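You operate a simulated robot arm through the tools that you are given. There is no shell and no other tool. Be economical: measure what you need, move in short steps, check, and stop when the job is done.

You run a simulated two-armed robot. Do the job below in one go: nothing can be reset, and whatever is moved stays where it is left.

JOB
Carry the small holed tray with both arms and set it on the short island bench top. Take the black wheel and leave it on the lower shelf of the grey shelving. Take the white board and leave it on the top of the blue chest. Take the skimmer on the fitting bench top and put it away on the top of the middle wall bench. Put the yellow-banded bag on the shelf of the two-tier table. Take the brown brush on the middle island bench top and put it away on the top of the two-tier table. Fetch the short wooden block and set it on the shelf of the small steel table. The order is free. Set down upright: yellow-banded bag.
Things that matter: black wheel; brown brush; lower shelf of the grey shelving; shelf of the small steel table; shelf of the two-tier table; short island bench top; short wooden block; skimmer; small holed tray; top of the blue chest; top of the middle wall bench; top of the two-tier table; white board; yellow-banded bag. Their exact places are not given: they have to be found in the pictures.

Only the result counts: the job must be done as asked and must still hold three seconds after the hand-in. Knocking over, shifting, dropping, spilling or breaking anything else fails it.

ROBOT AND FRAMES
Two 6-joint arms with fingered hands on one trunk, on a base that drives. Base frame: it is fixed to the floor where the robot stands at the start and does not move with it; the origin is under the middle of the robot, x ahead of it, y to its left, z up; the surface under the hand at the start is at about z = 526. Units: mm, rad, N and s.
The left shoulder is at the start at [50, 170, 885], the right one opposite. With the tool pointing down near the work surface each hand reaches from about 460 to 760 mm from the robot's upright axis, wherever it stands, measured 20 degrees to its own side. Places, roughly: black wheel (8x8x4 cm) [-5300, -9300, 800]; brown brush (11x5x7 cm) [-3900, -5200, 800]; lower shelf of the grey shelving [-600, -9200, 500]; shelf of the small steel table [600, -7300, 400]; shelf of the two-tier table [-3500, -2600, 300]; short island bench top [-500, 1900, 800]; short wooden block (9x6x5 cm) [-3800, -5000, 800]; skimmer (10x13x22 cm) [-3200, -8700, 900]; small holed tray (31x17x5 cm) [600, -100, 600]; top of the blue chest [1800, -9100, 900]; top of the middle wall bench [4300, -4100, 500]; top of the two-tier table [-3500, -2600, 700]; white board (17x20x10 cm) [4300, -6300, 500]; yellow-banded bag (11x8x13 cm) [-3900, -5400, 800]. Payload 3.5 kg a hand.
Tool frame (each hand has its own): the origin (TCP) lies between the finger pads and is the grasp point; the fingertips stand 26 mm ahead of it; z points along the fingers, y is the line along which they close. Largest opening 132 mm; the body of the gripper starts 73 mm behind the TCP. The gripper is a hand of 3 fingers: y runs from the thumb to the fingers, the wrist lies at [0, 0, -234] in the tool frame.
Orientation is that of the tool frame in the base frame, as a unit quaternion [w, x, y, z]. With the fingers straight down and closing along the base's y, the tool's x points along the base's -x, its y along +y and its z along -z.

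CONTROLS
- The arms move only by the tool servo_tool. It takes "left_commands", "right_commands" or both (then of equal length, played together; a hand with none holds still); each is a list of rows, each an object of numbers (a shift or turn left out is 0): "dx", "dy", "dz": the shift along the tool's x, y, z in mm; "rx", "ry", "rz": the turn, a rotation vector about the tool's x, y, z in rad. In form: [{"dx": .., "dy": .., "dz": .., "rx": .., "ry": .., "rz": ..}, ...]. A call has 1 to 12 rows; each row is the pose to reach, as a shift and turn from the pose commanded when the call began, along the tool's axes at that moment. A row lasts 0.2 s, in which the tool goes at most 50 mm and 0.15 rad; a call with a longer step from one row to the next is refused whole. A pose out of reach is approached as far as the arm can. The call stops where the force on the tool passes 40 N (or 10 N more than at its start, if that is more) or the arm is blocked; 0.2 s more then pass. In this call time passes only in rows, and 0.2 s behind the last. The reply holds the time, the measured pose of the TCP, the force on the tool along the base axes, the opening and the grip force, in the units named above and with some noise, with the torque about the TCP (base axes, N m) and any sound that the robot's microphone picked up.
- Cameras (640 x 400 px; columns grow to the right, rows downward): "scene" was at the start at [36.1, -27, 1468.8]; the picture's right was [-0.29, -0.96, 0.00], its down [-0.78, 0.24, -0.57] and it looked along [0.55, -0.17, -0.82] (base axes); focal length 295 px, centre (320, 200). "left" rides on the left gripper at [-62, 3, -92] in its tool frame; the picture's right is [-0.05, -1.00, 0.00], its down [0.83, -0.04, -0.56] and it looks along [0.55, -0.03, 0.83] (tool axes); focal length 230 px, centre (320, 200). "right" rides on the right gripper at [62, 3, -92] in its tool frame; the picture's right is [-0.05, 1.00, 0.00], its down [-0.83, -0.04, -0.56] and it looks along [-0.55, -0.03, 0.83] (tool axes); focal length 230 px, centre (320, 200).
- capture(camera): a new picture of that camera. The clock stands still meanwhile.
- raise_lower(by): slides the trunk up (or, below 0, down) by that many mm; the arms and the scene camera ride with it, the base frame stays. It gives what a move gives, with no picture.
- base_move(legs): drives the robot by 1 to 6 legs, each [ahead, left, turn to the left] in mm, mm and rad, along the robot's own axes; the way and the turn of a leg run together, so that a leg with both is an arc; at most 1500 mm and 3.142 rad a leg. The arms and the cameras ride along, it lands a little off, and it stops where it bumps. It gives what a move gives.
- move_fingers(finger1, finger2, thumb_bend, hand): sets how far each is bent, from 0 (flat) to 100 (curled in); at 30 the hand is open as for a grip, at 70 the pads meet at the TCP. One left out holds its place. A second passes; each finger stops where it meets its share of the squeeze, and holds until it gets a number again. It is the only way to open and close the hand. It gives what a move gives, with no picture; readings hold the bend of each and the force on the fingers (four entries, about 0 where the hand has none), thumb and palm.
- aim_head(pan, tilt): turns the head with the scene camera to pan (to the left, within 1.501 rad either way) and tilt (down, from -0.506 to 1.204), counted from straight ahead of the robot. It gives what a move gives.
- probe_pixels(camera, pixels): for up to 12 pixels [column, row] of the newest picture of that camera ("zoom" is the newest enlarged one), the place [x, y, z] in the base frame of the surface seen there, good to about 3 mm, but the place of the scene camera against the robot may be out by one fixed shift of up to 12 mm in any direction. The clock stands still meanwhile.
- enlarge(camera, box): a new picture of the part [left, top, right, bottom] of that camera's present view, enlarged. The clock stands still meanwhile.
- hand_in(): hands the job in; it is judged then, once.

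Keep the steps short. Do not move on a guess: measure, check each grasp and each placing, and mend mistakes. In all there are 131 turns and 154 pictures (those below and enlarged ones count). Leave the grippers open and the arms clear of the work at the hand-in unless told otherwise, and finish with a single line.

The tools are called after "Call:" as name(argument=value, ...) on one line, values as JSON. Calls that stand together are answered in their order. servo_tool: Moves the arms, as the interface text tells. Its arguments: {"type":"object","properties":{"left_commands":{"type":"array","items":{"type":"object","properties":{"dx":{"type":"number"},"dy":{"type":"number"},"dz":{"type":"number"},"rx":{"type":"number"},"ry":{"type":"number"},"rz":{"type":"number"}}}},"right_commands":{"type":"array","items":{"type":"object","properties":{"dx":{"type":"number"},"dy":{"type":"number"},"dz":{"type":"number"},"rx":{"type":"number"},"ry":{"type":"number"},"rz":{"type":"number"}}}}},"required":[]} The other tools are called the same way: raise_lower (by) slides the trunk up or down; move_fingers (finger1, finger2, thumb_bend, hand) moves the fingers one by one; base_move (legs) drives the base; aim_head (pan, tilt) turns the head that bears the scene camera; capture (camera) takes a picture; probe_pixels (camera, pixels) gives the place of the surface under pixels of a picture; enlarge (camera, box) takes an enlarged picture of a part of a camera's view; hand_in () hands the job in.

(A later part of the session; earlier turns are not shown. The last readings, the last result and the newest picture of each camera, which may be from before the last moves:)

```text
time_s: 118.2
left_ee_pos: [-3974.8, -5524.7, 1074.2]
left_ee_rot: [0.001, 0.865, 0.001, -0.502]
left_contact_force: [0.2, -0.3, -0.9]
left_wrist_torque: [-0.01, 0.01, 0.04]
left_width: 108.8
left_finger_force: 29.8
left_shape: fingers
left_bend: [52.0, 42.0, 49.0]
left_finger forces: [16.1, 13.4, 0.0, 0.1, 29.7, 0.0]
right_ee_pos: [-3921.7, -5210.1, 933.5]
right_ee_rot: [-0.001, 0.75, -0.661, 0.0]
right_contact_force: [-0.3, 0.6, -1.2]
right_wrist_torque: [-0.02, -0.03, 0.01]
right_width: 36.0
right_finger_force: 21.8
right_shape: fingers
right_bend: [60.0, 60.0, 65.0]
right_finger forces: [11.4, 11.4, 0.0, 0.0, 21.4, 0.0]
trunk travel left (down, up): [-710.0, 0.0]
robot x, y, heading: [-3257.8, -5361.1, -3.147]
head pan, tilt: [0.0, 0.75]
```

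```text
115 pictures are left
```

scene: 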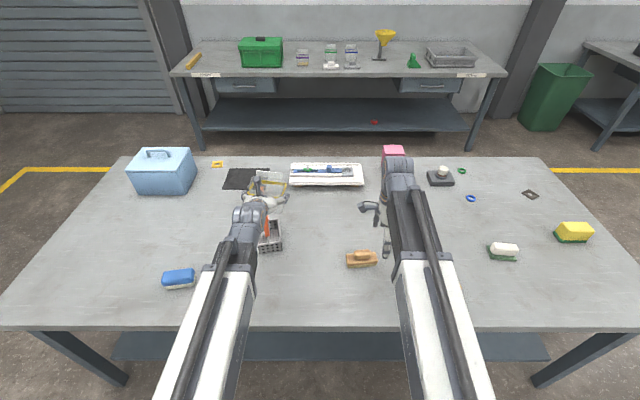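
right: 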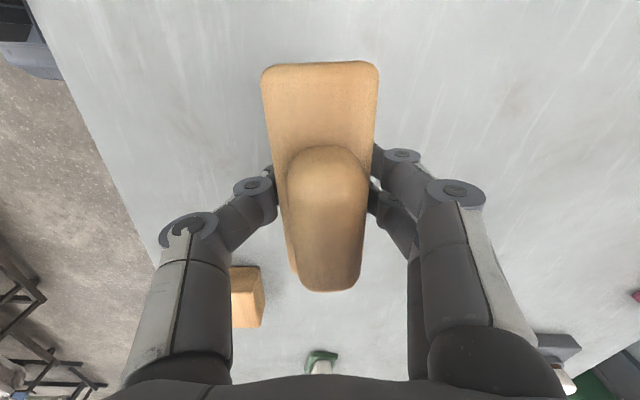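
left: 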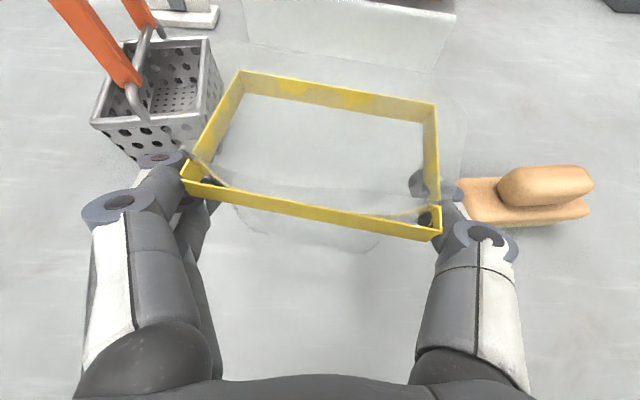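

The brush is held. I'll raise it, back away from the island, and slide along the aisle in front of the two-tier table.

Call:
servo_tool(right_commands=[{"dz": -40}, {"dz": -80}, {"dz": -80}])

Call:
base_move(legs=[[-650, 0, 0], [0, -1430, 0], [0, -1430, 0]])

Call:
aim_head(pan=0, tilt=0.75)

Call:
capture(camera="scene")

```text
time_s: 119.0
left_ee_pos: [-3973.4, -5523.6, 1073.8]
left_ee_rot: [0.001, 0.865, 0.0, -0.502]
left_contact_force: [-0.1, 0.6, -0.7]
left_wrist_torque: [0.0, -0.04, -0.02]
left_width: 108.9
left_finger_force: 29.0
left_shape: fingers
left_bend: [52.0, 42.0, 49.0]
left_finger forces: [16.1, 13.5, 0.0, 0.1, 29.7, 0.0]
right_ee_pos: [-3922.6, -5208.1, 1013.9]
right_ee_rot: [0.0, 0.75, -0.661, -0.001]
right_contact_force: [0.5, -0.5, -1.3]
right_wrist_torque: [0.0, -0.01, 0.0]
right_width: 35.8
right_finger_force: 21.8
right_shape: fingers
right_bend: [60.0, 60.0, 65.0]
right_finger forces: [11.5, 11.5, 0.0, 0.0, 21.3, 0.1]
trunk travel left (down, up): [-710.0, 0.0]
robot x, y, heading: [-3257.4, -5358.8, -3.142]
head pan, tilt: [0.0, 0.75]
```

```text
time_s: 136.0
left_ee_pos: [-3295.1, -2661.6, 1074.4]
left_ee_rot: [-0.003, 0.865, -0.007, -0.502]
left_contact_force: [0.6, -0.6, -0.8]
left_wrist_torque: [0.03, -0.01, 0.01]
left_width: 108.6
left_finger_force: 29.6
left_shape: fingers
left_bend: [52.0, 42.0, 49.0]
left_finger forces: [16.2, 13.6, 0.1, 0.1, 29.6, 0.1]
right_ee_pos: [-3236.9, -2347.2, 1013.9]
right_ee_rot: [0.001, 0.746, -0.666, 0.0]
right_contact_force: [0.2, 1.3, -1.2]
right_wrist_torque: [0.01, -0.02, -0.03]
right_width: 36.3
right_finger_force: 22.0
right_shape: fingers
right_bend: [60.0, 60.0, 65.0]
right_finger forces: [11.4, 11.4, 0.0, 0.0, 21.4, 0.0]
trunk travel left (down, up): [-710.0, 0.0]
robot x, y, heading: [-2572.5, -2506.5, 3.128]
head pan, tilt: [0.0, 0.75]
```

```text
time_s: 136.6
left_ee_pos: [-3294.3, -2662.2, 1073.8]
left_ee_rot: [-0.002, 0.865, -0.006, -0.502]
left_contact_force: [-0.3, 0.0, -0.5]
left_wrist_torque: [0.0, 0.02, -0.01]
left_width: 108.5
left_finger_force: 29.5
left_shape: fingers
left_bend: [52.0, 42.0, 49.0]
left_finger forces: [16.0, 13.6, 0.0, 0.0, 29.8, 0.0]
right_ee_pos: [-3237.8, -2347.4, 1014.3]
right_ee_rot: [0.0, 0.745, -0.667, 0.0]
right_contact_force: [-0.7, 0.4, -1.6]
right_wrist_torque: [0.0, -0.01, 0.05]
right_width: 35.7
right_finger_force: 22.5
right_shape: fingers
right_bend: [60.0, 60.0, 65.0]
right_finger forces: [11.4, 11.4, 0.1, 0.0, 21.4, 0.0]
trunk travel left (down, up): [-710.0, 0.0]
robot x, y, heading: [-2576.9, -2508.1, 3.128]
head pan, tilt: [0.0, 0.75]
```

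```text
114 pictures are left
```

scene: 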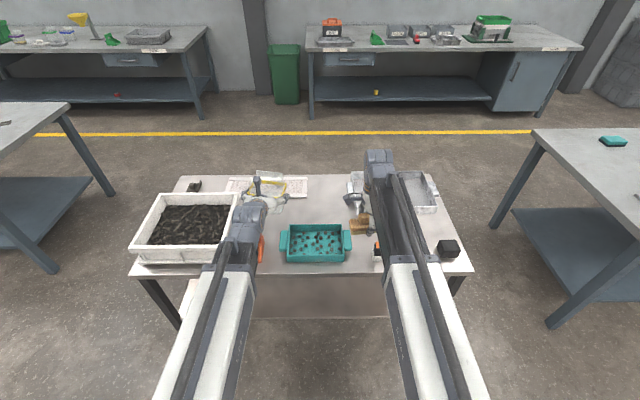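

The table is cluttered. I'll look at it more closely with a zoom and the right hand camera to find a free spot.

Call:
enlarge(camera="scene", box=[120, 150, 480, 375])

Call:
capture(camera="right")

Call:
probe_pixels(camera="zoom", pixels=[[345, 90], [330, 110], [400, 120], [285, 180], [300, 205], [410, 150], [520, 140], [570, 150], [540, 185], [590, 175], [240, 110], [280, 240]])

```text
1.78 times, centred on (300, 262) of scene
```

zoom: 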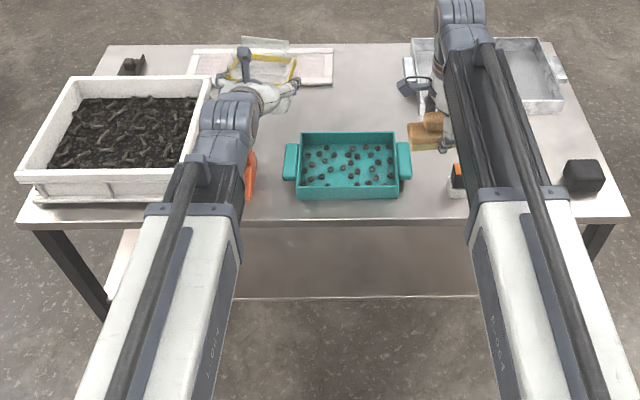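

```text
112 pictures are left
```

right: 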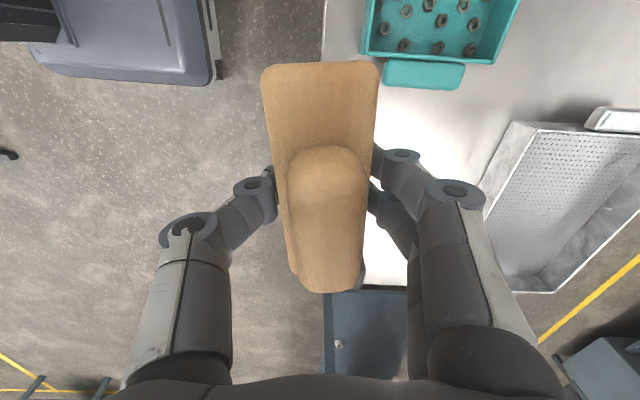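

```text
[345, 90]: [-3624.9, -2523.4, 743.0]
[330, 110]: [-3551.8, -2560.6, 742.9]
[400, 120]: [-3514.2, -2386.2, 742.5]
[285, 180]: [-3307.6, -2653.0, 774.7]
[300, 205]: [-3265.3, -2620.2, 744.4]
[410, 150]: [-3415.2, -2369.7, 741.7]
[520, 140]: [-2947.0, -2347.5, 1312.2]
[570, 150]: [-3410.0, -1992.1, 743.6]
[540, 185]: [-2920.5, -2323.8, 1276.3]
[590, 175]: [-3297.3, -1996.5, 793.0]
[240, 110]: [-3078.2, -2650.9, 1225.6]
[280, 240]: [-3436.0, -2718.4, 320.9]
```

There's a free patch behind the teal tray, near zoom (370,95). I'll probe its borders.

Call:
probe_pixels(camera="zoom", pixels=[[350, 134], [308, 134], [394, 134], [412, 45], [404, 75], [334, 58], [333, 82], [370, 95], [370, 60], [385, 110], [285, 145], [410, 145]])

```text
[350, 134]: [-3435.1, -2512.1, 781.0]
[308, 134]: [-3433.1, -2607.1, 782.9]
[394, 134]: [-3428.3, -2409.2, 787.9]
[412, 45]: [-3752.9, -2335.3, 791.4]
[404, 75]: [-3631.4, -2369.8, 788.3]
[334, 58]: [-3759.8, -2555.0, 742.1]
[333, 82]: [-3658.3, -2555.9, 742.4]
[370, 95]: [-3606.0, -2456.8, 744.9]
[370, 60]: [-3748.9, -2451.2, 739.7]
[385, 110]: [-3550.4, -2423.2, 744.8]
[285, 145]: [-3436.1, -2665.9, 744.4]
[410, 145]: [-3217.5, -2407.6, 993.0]
```

The free patch is x -3760..-3445, y -2550..-2375. I'll drive ahead 238 and left 60, then move the brush over (-3535,-2465).

Call:
base_move(legs=[[238, 60, 0]])

```text
time_s: 138.4
left_ee_pos: [-3534.5, -2718.7, 1072.8]
left_ee_rot: [-0.004, 0.865, -0.007, -0.501]
left_contact_force: [-0.5, 1.8, 0.1]
left_wrist_torque: [0.0, 0.03, -0.01]
left_width: 108.8
left_finger_force: 29.9
left_shape: fingers
left_bend: [52.0, 42.0, 49.0]
left_finger forces: [16.1, 13.6, 0.0, 0.1, 29.7, 0.0]
right_ee_pos: [-3478.4, -2405.0, 1014.2]
right_ee_rot: [0.0, 0.745, -0.667, 0.001]
right_contact_force: [-1.1, -1.0, -0.9]
right_wrist_torque: [0.01, -0.05, 0.02]
right_width: 36.0
right_finger_force: 21.7
right_shape: fingers
right_bend: [60.0, 60.0, 65.0]
right_finger forces: [11.4, 11.3, 0.0, 0.0, 21.3, 0.0]
trunk travel left (down, up): [-710.0, 0.0]
robot x, y, heading: [-2814.5, -2559.8, 3.124]
head pan, tilt: [0.0, 0.75]
```

Call:
servo_tool(right_commands=[{"dx": 27, "dy": 32}, {"dx": 53, "dy": 63}, {"dx": 53, "dy": 63, "dz": 45}, {"dx": 53, "dy": 63, "dz": 90}, {"dx": 53, "dy": 63, "dz": 135}, {"dx": 53, "dy": 63, "dz": 180}, {"dx": 53, "dy": 63, "dz": 210}, {"dx": 53, "dy": 63, "dz": 222}, {"dx": 53, "dy": 63, "dz": 222}])

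Call:
capture(camera="right")

Call:
servo_tool(right_commands=[{"dz": 6}, {"dz": 11}, {"dz": 15}, {"dz": 18}, {"dz": 20}])

```text
time_s: 140.4
left_ee_pos: [-3534.1, -2718.8, 1073.8]
left_ee_rot: [-0.003, 0.865, -0.007, -0.501]
left_contact_force: [0.0, 0.8, 0.0]
left_wrist_torque: [-0.03, -0.01, -0.01]
left_width: 108.7
left_finger_force: 30.2
left_shape: fingers
left_bend: [52.0, 42.0, 49.0]
left_finger forces: [16.0, 13.6, 0.0, 0.0, 29.7, 0.0]
right_ee_pos: [-3526.8, -2465.2, 793.5]
right_ee_rot: [0.001, 0.745, -0.667, 0.0]
right_contact_force: [-0.4, 0.1, -0.3]
right_wrist_torque: [0.03, 0.03, 0.02]
right_width: 36.0
right_finger_force: 22.0
right_shape: fingers
right_bend: [60.0, 60.0, 65.0]
right_finger forces: [11.4, 11.4, 0.0, 0.1, 21.2, 0.1]
right hand out of reach, approached as far as the arm can: row 7, 8, 9
trunk travel left (down, up): [-710.0, 0.0]
robot x, y, heading: [-2810.5, -2561.8, 3.123]
head pan, tilt: [0.0, 0.75]
```

```text
111 pictures are left
```

right: 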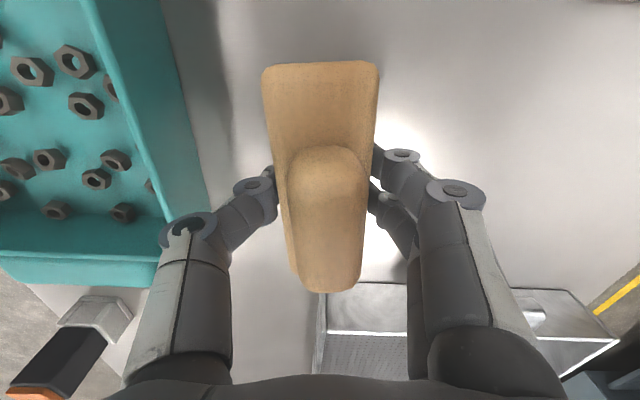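

```text
time_s: 141.6
left_ee_pos: [-3534.6, -2718.6, 1073.0]
left_ee_rot: [-0.003, 0.865, -0.006, -0.501]
left_contact_force: [-0.6, 0.1, -1.3]
left_wrist_torque: [-0.03, -0.04, -0.02]
left_width: 109.0
left_finger_force: 29.3
left_shape: fingers
left_bend: [52.0, 42.0, 49.0]
left_finger forces: [16.1, 13.6, 0.0, 0.1, 29.7, 0.0]
right_ee_pos: [-3521.3, -2462.8, 776.3]
right_ee_rot: [0.002, 0.746, -0.666, -0.001]
right_contact_force: [-0.2, -0.4, -1.3]
right_wrist_torque: [-0.02, 0.04, -0.01]
right_width: 36.1
right_finger_force: 21.6
right_shape: fingers
right_bend: [60.0, 60.0, 65.0]
right_finger forces: [11.4, 11.4, 0.0, 0.1, 21.2, 0.1]
right hand out of reach, approached as far as the arm can: row 2, 3, 4, 5
trunk travel left (down, up): [-710.0, 0.0]
robot x, y, heading: [-2820.5, -2565.2, 3.126]
head pan, tilt: [0.0, 0.75]
```

The arm is at its reach limit with the brush nearly down at z 776. I'll lower the last few mm with the trunk.

Call:
raise_lower(by=-4)

```text
time_s: 142.1
left_ee_pos: [-3534.4, -2717.9, 1069.8]
left_ee_rot: [-0.003, 0.865, -0.006, -0.502]
left_contact_force: [-0.2, -0.1, -1.3]
left_wrist_torque: [-0.02, -0.02, -0.01]
left_width: 108.9
left_finger_force: 30.4
left_shape: fingers
left_bend: [52.0, 42.0, 49.0]
left_finger forces: [16.1, 13.6, 0.0, 0.0, 29.8, 0.0]
right_ee_pos: [-3522.2, -2463.9, 772.3]
right_ee_rot: [0.002, 0.745, -0.667, -0.001]
right_contact_force: [1.1, -1.0, 4.6]
right_wrist_torque: [0.0, 0.09, 0.01]
right_width: 35.9
right_finger_force: 21.1
right_shape: fingers
right_bend: [60.0, 60.0, 65.0]
right_finger forces: [10.8, 10.8, 0.0, 0.1, 21.5, 0.0]
trunk travel left (down, up): [-706.0, 4.0]
robot x, y, heading: [-2815.0, -2562.8, 3.129]
head pan, tilt: [0.0, 0.75]
```

It's in contact at 4.6 N. I'll open to 42, rise, and check.

Call:
move_fingers(hand="right", finger1=42, finger2=42, thumb_bend=42)

Call:
servo_tool(right_commands=[{"dz": -40}, {"dz": -80}, {"dz": -120}, {"dz": -160}, {"dz": -200}, {"dz": -200}])

Call:
capture(camera="right")

Call:
base_move(legs=[[-350, 0, 0]])

Call:
capture(camera="scene")

```text
time_s: 143.1
left_ee_pos: [-3533.6, -2718.4, 1069.5]
left_ee_rot: [-0.003, 0.865, -0.006, -0.501]
left_contact_force: [0.0, -1.1, 0.1]
left_wrist_torque: [0.0, 0.0, 0.02]
left_width: 109.2
left_finger_force: 29.6
left_shape: fingers
left_bend: [52.0, 42.0, 49.0]
left_finger forces: [16.1, 13.7, 0.0, 0.1, 29.7, 0.1]
right_ee_pos: [-3521.8, -2464.0, 772.3]
right_ee_rot: [0.002, 0.745, -0.667, -0.001]
right_contact_force: [0.1, -0.7, -0.1]
right_wrist_torque: [0.0, 0.01, -0.01]
right_width: 94.6
right_finger_force: 0.1
right_shape: fingers
right_bend: [42.0, 42.0, 42.0]
right_finger forces: [0.0, 0.0, 0.0, 0.1, 0.0, 0.1]
trunk travel left (down, up): [-706.0, 4.0]
robot x, y, heading: [-2815.8, -2561.3, 3.13]
head pan, tilt: [0.0, 0.75]
```

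```text
time_s: 144.5
left_ee_pos: [-3534.5, -2718.6, 1070.5]
left_ee_rot: [-0.003, 0.865, -0.006, -0.502]
left_contact_force: [0.1, 0.5, -1.2]
left_wrist_torque: [0.0, -0.01, 0.01]
left_width: 108.8
left_finger_force: 29.4
left_shape: fingers
left_bend: [52.0, 42.0, 49.0]
left_finger forces: [16.1, 13.6, 0.1, 0.0, 29.7, 0.1]
right_ee_pos: [-3521.1, -2463.2, 972.0]
right_ee_rot: [0.001, 0.746, -0.666, -0.002]
right_contact_force: [-0.3, 0.2, 0.0]
right_wrist_torque: [-0.02, 0.01, 0.01]
right_width: 94.4
right_finger_force: 0.0
right_shape: fingers
right_bend: [42.0, 42.0, 42.0]
right_finger forces: [0.1, 0.0, 0.0, 0.0, 0.0, 0.1]
trunk travel left (down, up): [-706.0, 4.0]
robot x, y, heading: [-2816.1, -2565.6, 3.128]
head pan, tilt: [0.0, 0.75]
```

```text
110 pictures are left
```

right: 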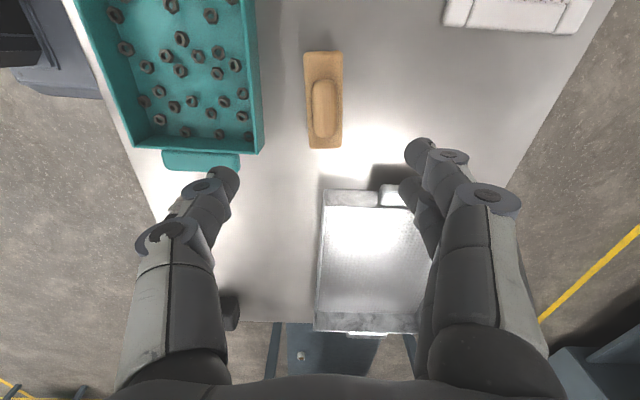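

```text
time_s: 146.8
left_ee_pos: [-3179.0, -2726.2, 1070.3]
left_ee_rot: [-0.002, 0.865, -0.004, -0.502]
left_contact_force: [-0.1, -0.8, 0.5]
left_wrist_torque: [-0.01, 0.0, -0.02]
left_width: 108.7
left_finger_force: 29.5
left_shape: fingers
left_bend: [52.0, 42.0, 49.0]
left_finger forces: [16.1, 13.6, 0.1, 0.1, 29.8, 0.0]
right_ee_pos: [-3166.2, -2469.5, 973.5]
right_ee_rot: [0.001, 0.746, -0.666, -0.002]
right_contact_force: [0.3, -0.5, -0.2]
right_wrist_torque: [0.02, 0.02, 0.02]
right_width: 94.5
right_finger_force: 0.0
right_shape: fingers
right_bend: [42.0, 42.0, 42.0]
right_finger forces: [0.0, 0.0, 0.0, 0.0, 0.0, 0.0]
trunk travel left (down, up): [-706.0, 4.0]
robot x, y, heading: [-2461.9, -2566.4, 3.124]
head pan, tilt: [0.0, 0.75]
```

```text
109 pictures are left
```

scene: 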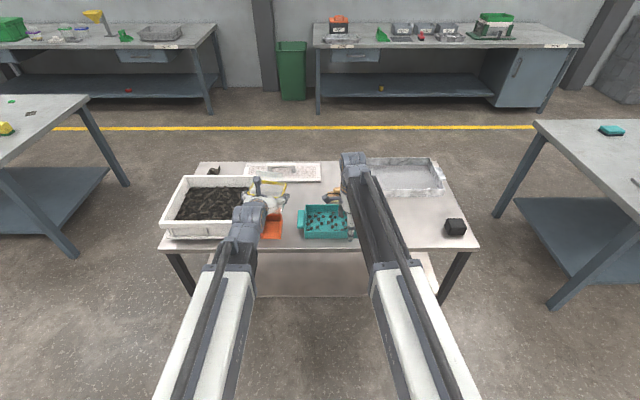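

The brush lies clear on the table top. Next is the bag on the shelf. I'll pull the right hand back, lower the trunk 640 mm (standing clear of the table), and look under the top.

Call:
servo_tool(right_commands=[{"dx": 5, "dy": -46, "dz": -25}, {"dx": 10, "dy": -92, "dz": -50}, {"dx": 15, "dy": -138, "dz": -75}, {"dx": 20, "dy": -183, "dz": -100}, {"dx": 20, "dy": -183, "dz": -100}])

Call:
base_move(legs=[[-100, 0, 0.015]])

Call:
raise_lower(by=-640)

Call:
aim_head(pan=0, tilt=0.5)

Call:
capture(camera="scene")

Call:
capture(camera="left")

```text
refused: row 1 steps farther than a row can; nothing moved
```

```text
time_s: 147.9
left_ee_pos: [-3077.5, -2737.2, 1071.8]
left_ee_rot: [0.002, 0.865, 0.002, -0.501]
left_contact_force: [-0.2, 1.1, -0.4]
left_wrist_torque: [0.02, 0.01, -0.01]
left_width: 108.7
left_finger_force: 30.0
left_shape: fingers
left_bend: [52.0, 42.0, 49.0]
left_finger forces: [16.0, 13.6, 0.0, 0.0, 29.7, 0.0]
right_ee_pos: [-3069.4, -2481.2, 972.7]
right_ee_rot: [0.002, 0.752, -0.66, -0.002]
right_contact_force: [0.2, -0.7, 0.1]
right_wrist_torque: [0.0, 0.06, 0.0]
right_width: 94.4
right_finger_force: 0.0
right_shape: fingers
right_bend: [42.0, 42.0, 42.0]
right_finger forces: [0.0, 0.0, 0.0, 0.1, 0.0, 0.0]
trunk travel left (down, up): [-706.0, 4.0]
robot x, y, heading: [-2364.0, -2565.2, -3.138]
head pan, tilt: [0.0, 0.75]
```

```text
refused: -640 is not a number from -400 to 400
```

```text
time_s: 148.7
left_ee_pos: [-3077.8, -2736.2, 1069.7]
left_ee_rot: [0.002, 0.865, 0.002, -0.501]
left_contact_force: [-0.5, 0.0, -0.2]
left_wrist_torque: [0.02, -0.01, -0.01]
left_width: 108.7
left_finger_force: 29.4
left_shape: fingers
left_bend: [52.0, 42.0, 49.0]
left_finger forces: [16.2, 13.6, 0.0, 0.1, 29.7, 0.0]
right_ee_pos: [-3068.9, -2481.9, 973.2]
right_ee_rot: [0.002, 0.752, -0.659, -0.001]
right_contact_force: [0.1, -0.3, 0.3]
right_wrist_torque: [0.0, 0.0, -0.03]
right_width: 94.3
right_finger_force: 0.1
right_shape: fingers
right_bend: [42.0, 42.0, 42.0]
right_finger forces: [0.0, 0.1, 0.0, 0.0, 0.0, 0.1]
trunk travel left (down, up): [-706.0, 4.0]
robot x, y, heading: [-2361.7, -2565.8, -3.135]
head pan, tilt: [0.0, 0.499]
```

```text
108 pictures are left
```

scene: 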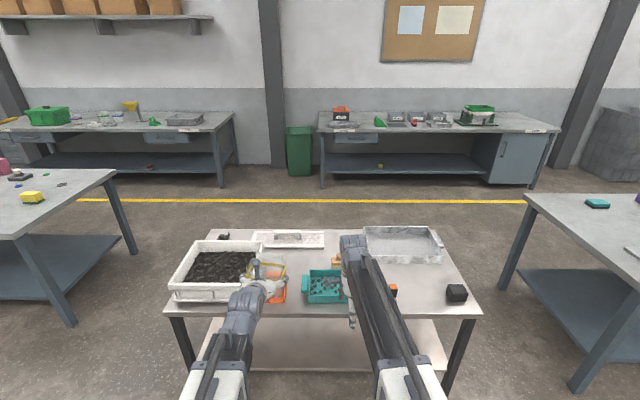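

```text
107 pictures are left
```

left: 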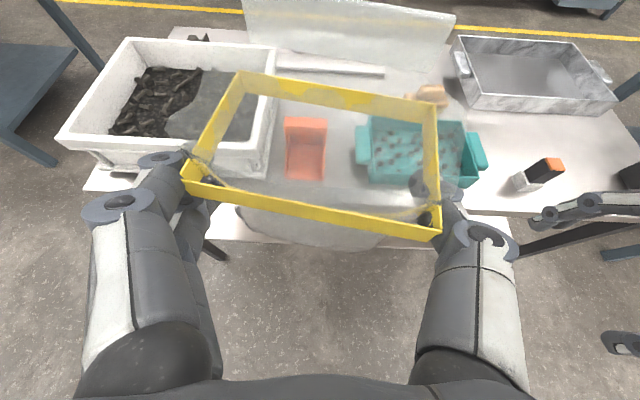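

I'll redo that in smaller steps.

Call:
servo_tool(right_commands=[{"dx": 4, "dy": -37, "dz": -20}, {"dx": 8, "dy": -74, "dz": -40}, {"dx": 12, "dy": -110, "dz": -60}, {"dx": 16, "dy": -147, "dz": -80}, {"dx": 20, "dy": -183, "dz": -100}, {"dx": 20, "dy": -183, "dz": -100}])

Call:
raise_lower(by=-400)

Call:
raise_lower(by=-240)

Call:
capture(camera="scene")

Call:
capture(camera="left")

```text
time_s: 150.1
left_ee_pos: [-3078.5, -2736.6, 1069.8]
left_ee_rot: [0.001, 0.865, 0.002, -0.502]
left_contact_force: [0.1, -0.2, -0.5]
left_wrist_torque: [0.01, -0.03, 0.0]
left_width: 108.7
left_finger_force: 29.3
left_shape: fingers
left_bend: [52.0, 42.0, 49.0]
left_finger forces: [16.1, 13.6, 0.0, 0.0, 29.8, 0.0]
right_ee_pos: [-2884.1, -2477.6, 1070.3]
right_ee_rot: [0.001, 0.752, -0.659, -0.001]
right_contact_force: [0.4, -0.5, -0.5]
right_wrist_torque: [0.02, -0.01, 0.01]
right_width: 94.7
right_finger_force: 0.0
right_shape: fingers
right_bend: [42.0, 42.0, 42.0]
right_finger forces: [0.0, 0.0, 0.0, 0.0, 0.0, 0.0]
trunk travel left (down, up): [-706.0, 4.0]
robot x, y, heading: [-2360.7, -2569.0, -3.144]
head pan, tilt: [0.0, 0.499]
```

```text
time_s: 153.9
left_ee_pos: [-3078.2, -2736.2, 670.1]
left_ee_rot: [0.003, 0.865, 0.003, -0.501]
left_contact_force: [0.1, 0.3, -0.5]
left_wrist_torque: [-0.01, 0.0, -0.03]
left_width: 109.0
left_finger_force: 29.6
left_shape: fingers
left_bend: [52.0, 42.0, 49.0]
left_finger forces: [16.1, 13.7, 0.0, 0.1, 29.7, 0.0]
right_ee_pos: [-2885.3, -2477.0, 671.9]
right_ee_rot: [0.001, 0.752, -0.66, -0.001]
right_contact_force: [0.7, 0.9, 1.2]
right_wrist_torque: [0.01, -0.02, 0.01]
right_width: 94.7
right_finger_force: 0.2
right_shape: fingers
right_bend: [42.0, 42.0, 42.0]
right_finger forces: [0.2, 0.1, 0.0, 0.0, 0.0, 0.0]
trunk travel left (down, up): [-306.0, 404.0]
robot x, y, heading: [-2360.5, -2570.6, -3.139]
head pan, tilt: [0.0, 0.499]
```

```text
time_s: 156.4
left_ee_pos: [-3077.2, -2737.5, 429.6]
left_ee_rot: [0.002, 0.865, 0.003, -0.502]
left_contact_force: [0.0, -0.5, -0.8]
left_wrist_torque: [-0.02, 0.0, -0.01]
left_width: 108.9
left_finger_force: 29.4
left_shape: fingers
left_bend: [52.0, 42.0, 49.0]
left_finger forces: [16.1, 13.7, 0.1, 0.1, 29.7, 0.0]
right_ee_pos: [-2885.2, -2477.5, 432.0]
right_ee_rot: [0.001, 0.752, -0.659, -0.001]
right_contact_force: [-0.5, -0.8, -0.9]
right_wrist_torque: [-0.02, -0.01, 0.02]
right_width: 94.3
right_finger_force: 0.1
right_shape: fingers
right_bend: [42.0, 42.0, 42.0]
right_finger forces: [0.0, 0.1, 0.0, 0.0, 0.0, 0.0]
trunk travel left (down, up): [-66.0, 644.0]
robot x, y, heading: [-2362.5, -2567.4, -3.134]
head pan, tilt: [0.0, 0.499]
```

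```text
106 pictures are left
```

scene: 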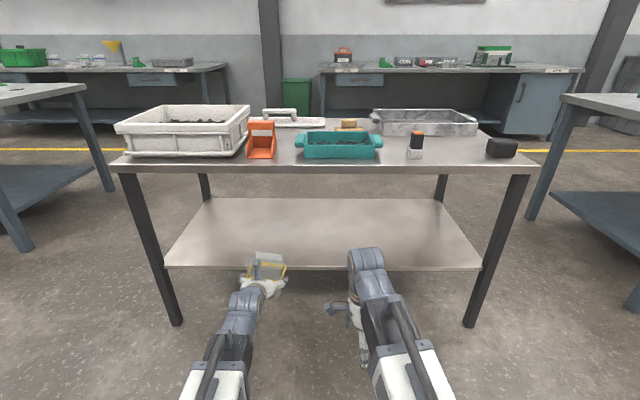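

```text
105 pictures are left
```

left: 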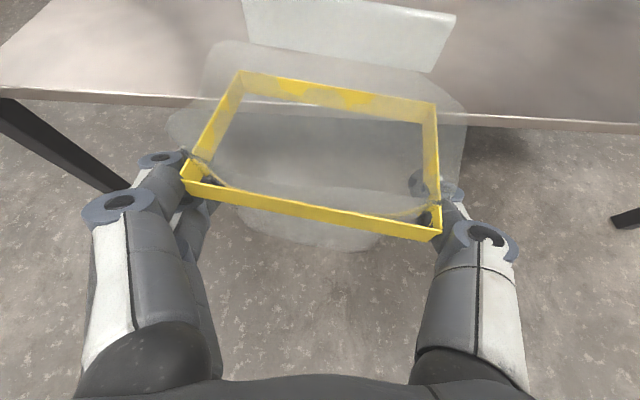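

Now the shelf is plainly visible and empty. I'll measure it and the underside of the top.

Call:
probe_pixels(camera="scene", pixels=[[260, 255], [320, 264], [320, 230], [320, 202], [180, 255], [465, 255], [320, 171], [320, 160], [150, 230], [260, 230]])

Call:
probe_pixels(camera="left", pixels=[[130, 80], [200, 60], [550, 110], [520, 60], [200, 97], [550, 122]])

```text
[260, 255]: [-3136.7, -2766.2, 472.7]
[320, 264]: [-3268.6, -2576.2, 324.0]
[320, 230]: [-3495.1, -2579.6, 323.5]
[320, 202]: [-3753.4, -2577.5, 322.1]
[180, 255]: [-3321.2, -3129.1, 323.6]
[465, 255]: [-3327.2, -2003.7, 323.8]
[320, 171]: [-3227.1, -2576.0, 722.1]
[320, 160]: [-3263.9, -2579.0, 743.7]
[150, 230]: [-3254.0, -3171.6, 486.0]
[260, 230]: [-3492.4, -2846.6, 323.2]
```

```text
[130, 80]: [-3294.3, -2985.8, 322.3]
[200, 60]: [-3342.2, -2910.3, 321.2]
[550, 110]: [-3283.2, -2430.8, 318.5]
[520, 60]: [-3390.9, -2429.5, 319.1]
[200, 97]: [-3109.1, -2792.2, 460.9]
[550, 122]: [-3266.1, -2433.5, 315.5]
```

The shelf is at z≈322 with its front edge at x≈-3262, and the underside of the top is at 722. I'll drive ahead 200, then extend the bag 143 mm further in at its present height.

Call:
base_move(legs=[[200, 0, 0]])

Call:
servo_tool(left_commands=[{"dz": 31, "dx": -18}, {"dz": 62, "dx": -36}, {"dz": 93, "dx": -54}, {"dz": 124, "dx": -71}, {"dz": 124, "dx": -71}])

Call:
capture(camera="scene")

```text
time_s: 158.1
left_ee_pos: [-3277.6, -2739.0, 429.1]
left_ee_rot: [0.002, 0.865, 0.003, -0.501]
left_contact_force: [-0.4, -0.1, 0.1]
left_wrist_torque: [-0.01, 0.02, 0.02]
left_width: 108.8
left_finger_force: 30.2
left_shape: fingers
left_bend: [52.0, 42.0, 49.0]
left_finger forces: [16.1, 13.6, 0.0, 0.1, 29.7, 0.0]
right_ee_pos: [-3084.7, -2480.2, 431.3]
right_ee_rot: [0.001, 0.752, -0.659, -0.001]
right_contact_force: [0.6, 0.1, -0.6]
right_wrist_torque: [-0.01, 0.01, -0.01]
right_width: 94.3
right_finger_force: 0.1
right_shape: fingers
right_bend: [42.0, 42.0, 42.0]
right_finger forces: [0.0, 0.1, 0.0, 0.1, 0.1, 0.1]
trunk travel left (down, up): [-66.0, 644.0]
robot x, y, heading: [-2563.3, -2571.2, -3.137]
head pan, tilt: [0.0, 0.499]
```

```text
time_s: 159.2
left_ee_pos: [-3419.7, -2739.4, 430.9]
left_ee_rot: [0.002, 0.865, 0.003, -0.502]
left_contact_force: [-0.7, 0.7, -1.3]
left_wrist_torque: [-0.01, -0.02, 0.02]
left_width: 108.9
left_finger_force: 29.9
left_shape: fingers
left_bend: [52.0, 42.0, 49.0]
left_finger forces: [16.1, 13.7, 0.1, 0.1, 29.7, 0.0]
right_ee_pos: [-3085.1, -2479.0, 431.1]
right_ee_rot: [0.002, 0.753, -0.659, 0.0]
right_contact_force: [-0.3, 0.3, -0.9]
right_wrist_torque: [-0.02, -0.01, -0.02]
right_width: 94.4
right_finger_force: 0.0
right_shape: fingers
right_bend: [42.0, 42.0, 42.0]
right_finger forces: [0.0, 0.0, 0.0, 0.0, 0.1, 0.1]
trunk travel left (down, up): [-66.0, 644.0]
robot x, y, heading: [-2559.9, -2569.7, -3.129]
head pan, tilt: [0.0, 0.499]
```

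```text
104 pictures are left
```

scene: 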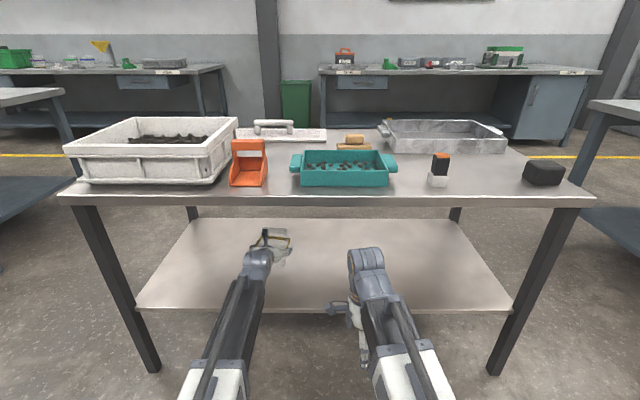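

Over the shelf and clear. I'll lower 38 mm gently, then a little more until there is contact.

Call:
servo_tool(left_commands=[{"dz": 10, "dx": 17}, {"dz": 17, "dx": 30}, {"dz": 20, "dx": 34}, {"dz": 21, "dx": 36}, {"dz": 22, "dx": 38}])

Call:
capture(camera="left")

```text
time_s: 160.4
left_ee_pos: [-3421.1, -2739.3, 386.9]
left_ee_rot: [0.001, 0.865, 0.002, -0.502]
left_contact_force: [0.5, -0.5, 3.2]
left_wrist_torque: [0.15, 0.05, -0.03]
left_width: 108.9
left_finger_force: 29.5
left_shape: fingers
left_bend: [52.0, 42.0, 49.0]
left_finger forces: [16.2, 13.8, 0.0, 0.0, 29.7, 0.0]
right_ee_pos: [-3084.6, -2480.0, 431.1]
right_ee_rot: [0.002, 0.752, -0.659, -0.001]
right_contact_force: [-0.5, -0.2, -0.4]
right_wrist_torque: [0.04, 0.0, -0.01]
right_width: 94.5
right_finger_force: 0.0
right_shape: fingers
right_bend: [42.0, 42.0, 42.0]
right_finger forces: [0.0, 0.1, 0.1, 0.0, 0.0, 0.1]
trunk travel left (down, up): [-66.0, 644.0]
robot x, y, heading: [-2563.0, -2568.2, -3.138]
head pan, tilt: [0.0, 0.499]
```

```text
103 pictures are left
```

left: 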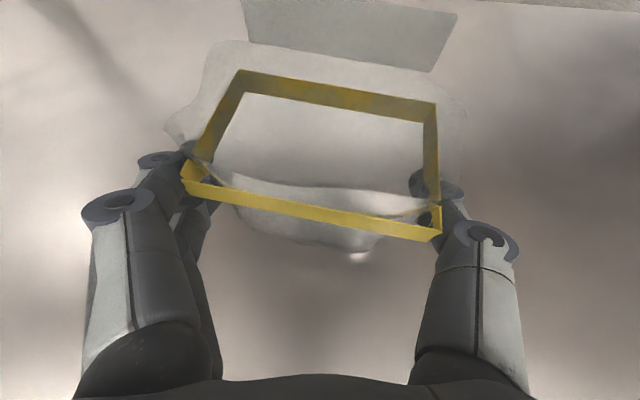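

It's standing on the shelf with 3 N contact. I'll open the hand fully and look.

Call:
move_fingers(hand="left", finger1=28, finger2=28, thumb_bend=28)

Call:
capture(camera="left")

```text
time_s: 161.4
left_ee_pos: [-3420.4, -2739.8, 386.0]
left_ee_rot: [0.001, 0.865, 0.002, -0.501]
left_contact_force: [0.1, 0.5, -0.2]
left_wrist_torque: [0.01, -0.01, -0.01]
left_width: 138.2
left_finger_force: 0.0
left_shape: fingers
left_bend: [28.0, 28.0, 28.0]
left_finger forces: [0.0, 0.0, 0.0, 0.0, 0.0, 0.0]
right_ee_pos: [-3086.0, -2479.1, 431.1]
right_ee_rot: [0.001, 0.752, -0.659, -0.001]
right_contact_force: [0.2, 0.1, -0.9]
right_wrist_torque: [-0.01, -0.01, -0.01]
right_width: 94.5
right_finger_force: 0.1
right_shape: fingers
right_bend: [42.0, 42.0, 42.0]
right_finger forces: [0.0, 0.1, 0.0, 0.0, 0.0, 0.1]
trunk travel left (down, up): [-66.0, 644.0]
robot x, y, heading: [-2563.5, -2570.0, -3.136]
head pan, tilt: [0.0, 0.499]
```

```text
102 pictures are left
```

left: 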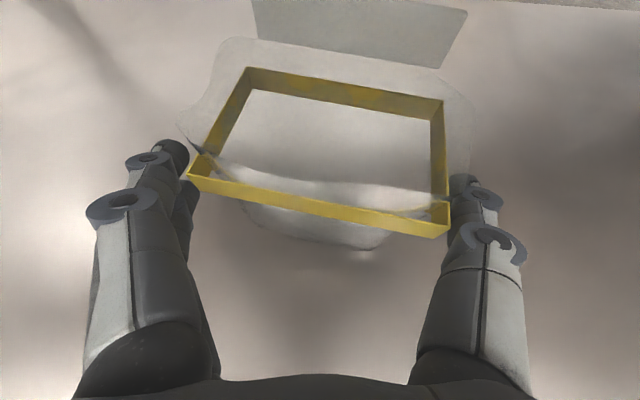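

The bag is free of the fingers. I'll back the hand straight out, then the base, and check.

Call:
servo_tool(left_commands=[{"dz": -10, "dx": 6}, {"dz": -35, "dx": 20}, {"dz": -70, "dx": 40}, {"dz": -105, "dx": 60}, {"dz": -130, "dx": 75}, {"dz": -130, "dx": 75}])

Call:
base_move(legs=[[-250, 0, 0]])

Call:
enlarge(camera="scene", box=[100, 80, 560, 320])

Call:
raise_lower(by=400)

Call:
raise_lower(by=244)

```text
time_s: 162.8
left_ee_pos: [-3270.4, -2740.0, 385.0]
left_ee_rot: [0.002, 0.865, 0.003, -0.502]
left_contact_force: [0.4, -0.1, -0.6]
left_wrist_torque: [0.01, -0.01, 0.0]
left_width: 138.2
left_finger_force: 0.1
left_shape: fingers
left_bend: [28.0, 28.0, 28.0]
left_finger forces: [0.1, 0.0, 0.1, 0.0, 0.0, 0.0]
right_ee_pos: [-3084.6, -2480.1, 431.1]
right_ee_rot: [0.002, 0.752, -0.659, -0.001]
right_contact_force: [-0.6, -0.9, 0.3]
right_wrist_torque: [-0.04, -0.01, -0.01]
right_width: 94.6
right_finger_force: 0.0
right_shape: fingers
right_bend: [42.0, 42.0, 42.0]
right_finger forces: [0.0, 0.1, 0.0, 0.0, 0.0, 0.1]
trunk travel left (down, up): [-66.0, 644.0]
robot x, y, heading: [-2563.0, -2568.3, -3.135]
head pan, tilt: [0.0, 0.499]
```

```text
time_s: 164.7
left_ee_pos: [-3022.3, -2737.7, 385.6]
left_ee_rot: [0.002, 0.866, 0.002, -0.5]
left_contact_force: [0.5, 0.3, 0.0]
left_wrist_torque: [-0.01, -0.01, -0.02]
left_width: 138.4
left_finger_force: 0.1
left_shape: fingers
left_bend: [28.0, 28.0, 28.0]
left_finger forces: [0.1, 0.0, 0.1, 0.0, 0.0, 0.1]
right_ee_pos: [-2836.8, -2476.4, 431.2]
right_ee_rot: [0.001, 0.752, -0.66, -0.001]
right_contact_force: [0.3, 0.8, 0.5]
right_wrist_torque: [0.01, -0.03, 0.01]
right_width: 94.2
right_finger_force: 0.0
right_shape: fingers
right_bend: [42.0, 42.0, 42.0]
right_finger forces: [0.1, 0.0, 0.0, 0.0, 0.0, 0.1]
trunk travel left (down, up): [-66.0, 644.0]
robot x, y, heading: [-2312.2, -2566.8, -3.137]
head pan, tilt: [0.0, 0.499]
```

```text
1.39 times, centred on (330, 200) of scene
```

zoom: 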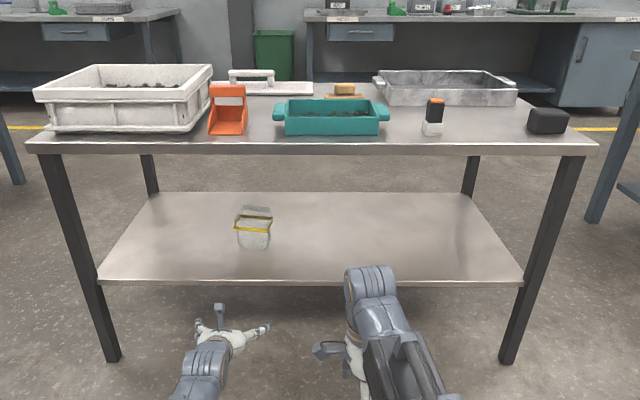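

```text
time_s: 168.5
left_ee_pos: [-3023.4, -2737.9, 785.9]
left_ee_rot: [0.002, 0.865, 0.002, -0.502]
left_contact_force: [-1.0, 0.5, 0.5]
left_wrist_torque: [0.02, -0.01, 0.0]
left_width: 138.3
left_finger_force: 0.0
left_shape: fingers
left_bend: [28.0, 28.0, 28.0]
left_finger forces: [0.0, 0.0, 0.1, 0.0, 0.0, 0.0]
right_ee_pos: [-2836.1, -2477.8, 831.6]
right_ee_rot: [0.001, 0.752, -0.659, -0.001]
right_contact_force: [0.2, -0.4, 0.7]
right_wrist_torque: [0.02, 0.01, 0.01]
right_width: 94.4
right_finger_force: 0.1
right_shape: fingers
right_bend: [42.0, 42.0, 42.0]
right_finger forces: [0.0, 0.0, 0.0, 0.0, 0.0, 0.0]
trunk travel left (down, up): [-466.0, 244.0]
robot x, y, heading: [-2309.3, -2565.1, -3.138]
head pan, tilt: [0.0, 0.499]
```

```text
time_s: 171.0
left_ee_pos: [-3022.8, -2736.8, 1030.2]
left_ee_rot: [0.002, 0.866, 0.002, -0.501]
left_contact_force: [0.5, -0.1, -0.1]
left_wrist_torque: [0.01, 0.01, 0.03]
left_width: 137.9
left_finger_force: 0.0
left_shape: fingers
left_bend: [28.0, 28.0, 28.0]
left_finger forces: [0.0, 0.0, 0.0, 0.1, 0.0, 0.1]
right_ee_pos: [-2836.4, -2477.2, 1075.1]
right_ee_rot: [0.001, 0.752, -0.659, -0.001]
right_contact_force: [-0.5, -0.4, 0.3]
right_wrist_torque: [-0.01, -0.02, 0.0]
right_width: 94.3
right_finger_force: 0.0
right_shape: fingers
right_bend: [42.0, 42.0, 42.0]
right_finger forces: [0.0, 0.0, 0.0, 0.0, 0.1, 0.0]
trunk travel left (down, up): [-710.0, 0.0]
robot x, y, heading: [-2314.3, -2569.6, -3.138]
head pan, tilt: [0.0, 0.499]
```

The bag stands upright on the shelf and the brush is in place. Now I'll go back to the island for the wooden block with the pitched left hand.

Call:
base_move(legs=[[250, 0, 0], [0, 1110, 0], [0, 1113, 0], [420, 0, 0]])

Call:
capture(camera="left")

```text
time_s: 185.6
left_ee_pos: [-3684.4, -4970.8, 1028.4]
left_ee_rot: [0.001, 0.866, 0.002, -0.501]
left_contact_force: [0.3, -0.3, 0.3]
left_wrist_torque: [-0.03, 0.01, 0.04]
left_width: 138.2
left_finger_force: 0.0
left_shape: fingers
left_bend: [28.0, 28.0, 28.0]
left_finger forces: [0.0, 0.0, 0.0, 0.0, 0.0, 0.0]
right_ee_pos: [-3497.6, -4709.2, 1074.6]
right_ee_rot: [0.001, 0.752, -0.66, -0.001]
right_contact_force: [0.1, -1.1, 0.1]
right_wrist_torque: [0.01, -0.01, 0.0]
right_width: 94.5
right_finger_force: 0.0
right_shape: fingers
right_bend: [42.0, 42.0, 42.0]
right_finger forces: [0.0, 0.0, 0.1, 0.1, 0.0, 0.0]
trunk travel left (down, up): [-710.0, 0.0]
robot x, y, heading: [-2973.7, -4798.4, -3.134]
head pan, tilt: [0.0, 0.499]
```

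```text
100 pictures are left
```

left: 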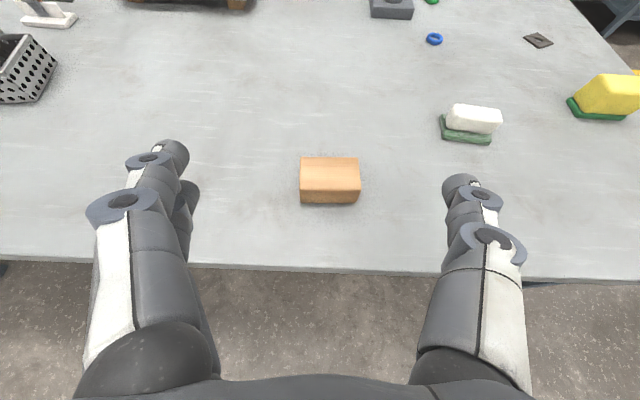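

Call:
probe_pixels(camera="left", pixels=[[301, 190], [360, 190], [303, 160], [358, 160], [330, 190], [330, 200], [330, 159], [330, 225]])

Call:
raise_lower(by=-188)

```text
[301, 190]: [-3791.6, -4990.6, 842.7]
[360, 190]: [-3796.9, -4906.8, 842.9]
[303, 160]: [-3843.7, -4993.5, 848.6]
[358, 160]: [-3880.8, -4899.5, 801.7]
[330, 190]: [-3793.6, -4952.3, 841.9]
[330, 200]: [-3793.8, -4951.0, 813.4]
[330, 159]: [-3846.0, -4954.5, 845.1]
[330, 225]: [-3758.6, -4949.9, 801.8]
```

```text
time_s: 187.7
left_ee_pos: [-3683.9, -4970.2, 841.3]
left_ee_rot: [0.002, 0.866, 0.002, -0.501]
left_contact_force: [0.6, 0.1, 0.0]
left_wrist_torque: [-0.04, 0.01, -0.06]
left_width: 138.1
left_finger_force: 0.2
left_shape: fingers
left_bend: [28.0, 28.0, 28.0]
left_finger forces: [0.0, 0.0, 0.0, 0.0, 0.0, 0.0]
right_ee_pos: [-3496.5, -4709.8, 887.2]
right_ee_rot: [0.001, 0.752, -0.659, -0.001]
right_contact_force: [-0.3, -0.6, 0.6]
right_wrist_torque: [-0.01, 0.02, -0.01]
right_width: 94.3
right_finger_force: 0.0
right_shape: fingers
right_bend: [42.0, 42.0, 42.0]
right_finger forces: [0.0, 0.0, 0.0, 0.0, 0.0, 0.0]
trunk travel left (down, up): [-522.0, 188.0]
robot x, y, heading: [-2972.8, -4802.4, -3.136]
head pan, tilt: [0.0, 0.499]
```

The block's centre is (-3820,-4949). I'll advance to straddle it at z≈842, then close.

Call:
servo_tool(left_commands=[{"dz": 28, "dx": -17, "dy": -20}, {"dz": 56, "dx": -34, "dy": -20}, {"dz": 85, "dx": -51, "dy": -20}, {"dz": 113, "dx": -67, "dy": -20}, {"dz": 113, "dx": -67, "dy": -20}])

Call:
capture(camera="left")

Call:
move_fingers(hand="left", finger1=70, finger2=70, thumb_bend=70)

Call:
servo_tool(left_commands=[{"dz": -5, "dx": -9}, {"dz": -20, "dx": -35}, {"dz": -40, "dx": -70}, {"dz": -40, "dx": -70}])

Call:
capture(camera="left")

```text
time_s: 188.9
left_ee_pos: [-3814.9, -4949.7, 844.1]
left_ee_rot: [0.002, 0.866, 0.003, -0.501]
left_contact_force: [0.2, 0.9, -0.3]
left_wrist_torque: [0.0, 0.03, -0.05]
left_width: 138.3
left_finger_force: 0.1
left_shape: fingers
left_bend: [28.0, 28.0, 28.0]
left_finger forces: [0.1, 0.0, 0.0, 0.0, 0.0, 0.0]
right_ee_pos: [-3496.5, -4711.5, 886.9]
right_ee_rot: [0.002, 0.752, -0.659, -0.001]
right_contact_force: [-0.2, -0.3, 1.0]
right_wrist_torque: [0.03, -0.05, 0.0]
right_width: 94.3
right_finger_force: 0.0
right_shape: fingers
right_bend: [42.0, 42.0, 42.0]
right_finger forces: [0.0, 0.1, 0.0, 0.1, 0.0, 0.0]
trunk travel left (down, up): [-522.0, 188.0]
robot x, y, heading: [-2975.5, -4800.2, -3.133]
head pan, tilt: [0.0, 0.499]
```

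```text
99 pictures are left
```

left: 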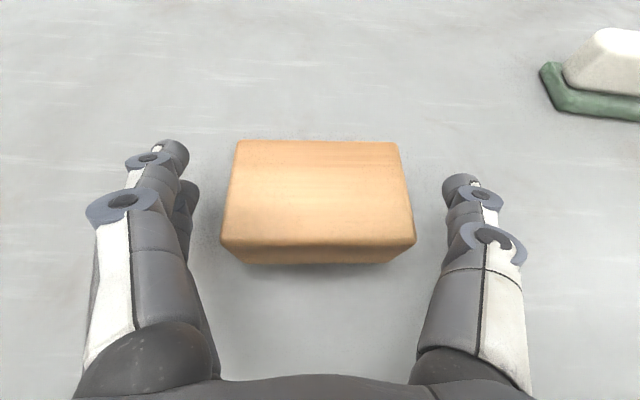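

```text
time_s: 189.9
left_ee_pos: [-3814.4, -4951.7, 842.9]
left_ee_rot: [0.002, 0.865, 0.002, -0.501]
left_contact_force: [0.0, 0.4, 0.3]
left_wrist_torque: [-0.05, 0.07, 0.0]
left_width: 87.7
left_finger_force: 29.1
left_shape: fingers
left_bend: [41.0, 43.0, 56.0]
left_finger forces: [12.0, 17.2, 0.0, 0.0, 29.5, 0.0]
right_ee_pos: [-3497.5, -4710.4, 886.3]
right_ee_rot: [0.002, 0.752, -0.659, -0.002]
right_contact_force: [-1.0, -0.1, -0.1]
right_wrist_torque: [-0.03, -0.02, 0.01]
right_width: 94.5
right_finger_force: 0.0
right_shape: fingers
right_bend: [42.0, 42.0, 42.0]
right_finger forces: [0.1, 0.0, 0.1, 0.0, 0.0, 0.1]
trunk travel left (down, up): [-522.0, 188.0]
robot x, y, heading: [-2978.3, -4798.6, -3.135]
head pan, tilt: [0.0, 0.499]
```

```text
time_s: 190.9
left_ee_pos: [-3814.3, -4951.3, 923.2]
left_ee_rot: [0.002, 0.865, 0.002, -0.501]
left_contact_force: [-0.5, -0.5, -1.0]
left_wrist_torque: [0.03, -0.01, 0.0]
left_width: 87.4
left_finger_force: 29.6
left_shape: fingers
left_bend: [41.0, 43.0, 56.0]
left_finger forces: [12.1, 17.3, 0.1, 0.0, 29.3, 0.0]
right_ee_pos: [-3497.3, -4710.6, 886.9]
right_ee_rot: [0.001, 0.752, -0.659, -0.001]
right_contact_force: [0.0, -0.2, 0.3]
right_wrist_torque: [-0.01, 0.01, 0.04]
right_width: 94.7
right_finger_force: 0.1
right_shape: fingers
right_bend: [42.0, 42.0, 42.0]
right_finger forces: [0.0, 0.1, 0.1, 0.1, 0.0, 0.0]
trunk travel left (down, up): [-522.0, 188.0]
robot x, y, heading: [-2971.5, -4800.3, -3.136]
head pan, tilt: [0.0, 0.499]
```

```text
98 pictures are left
```

left: 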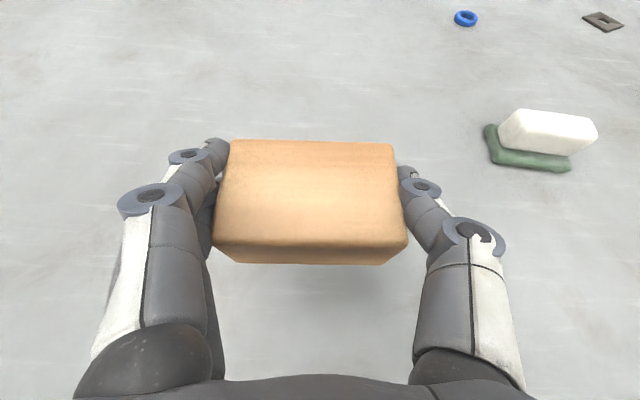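

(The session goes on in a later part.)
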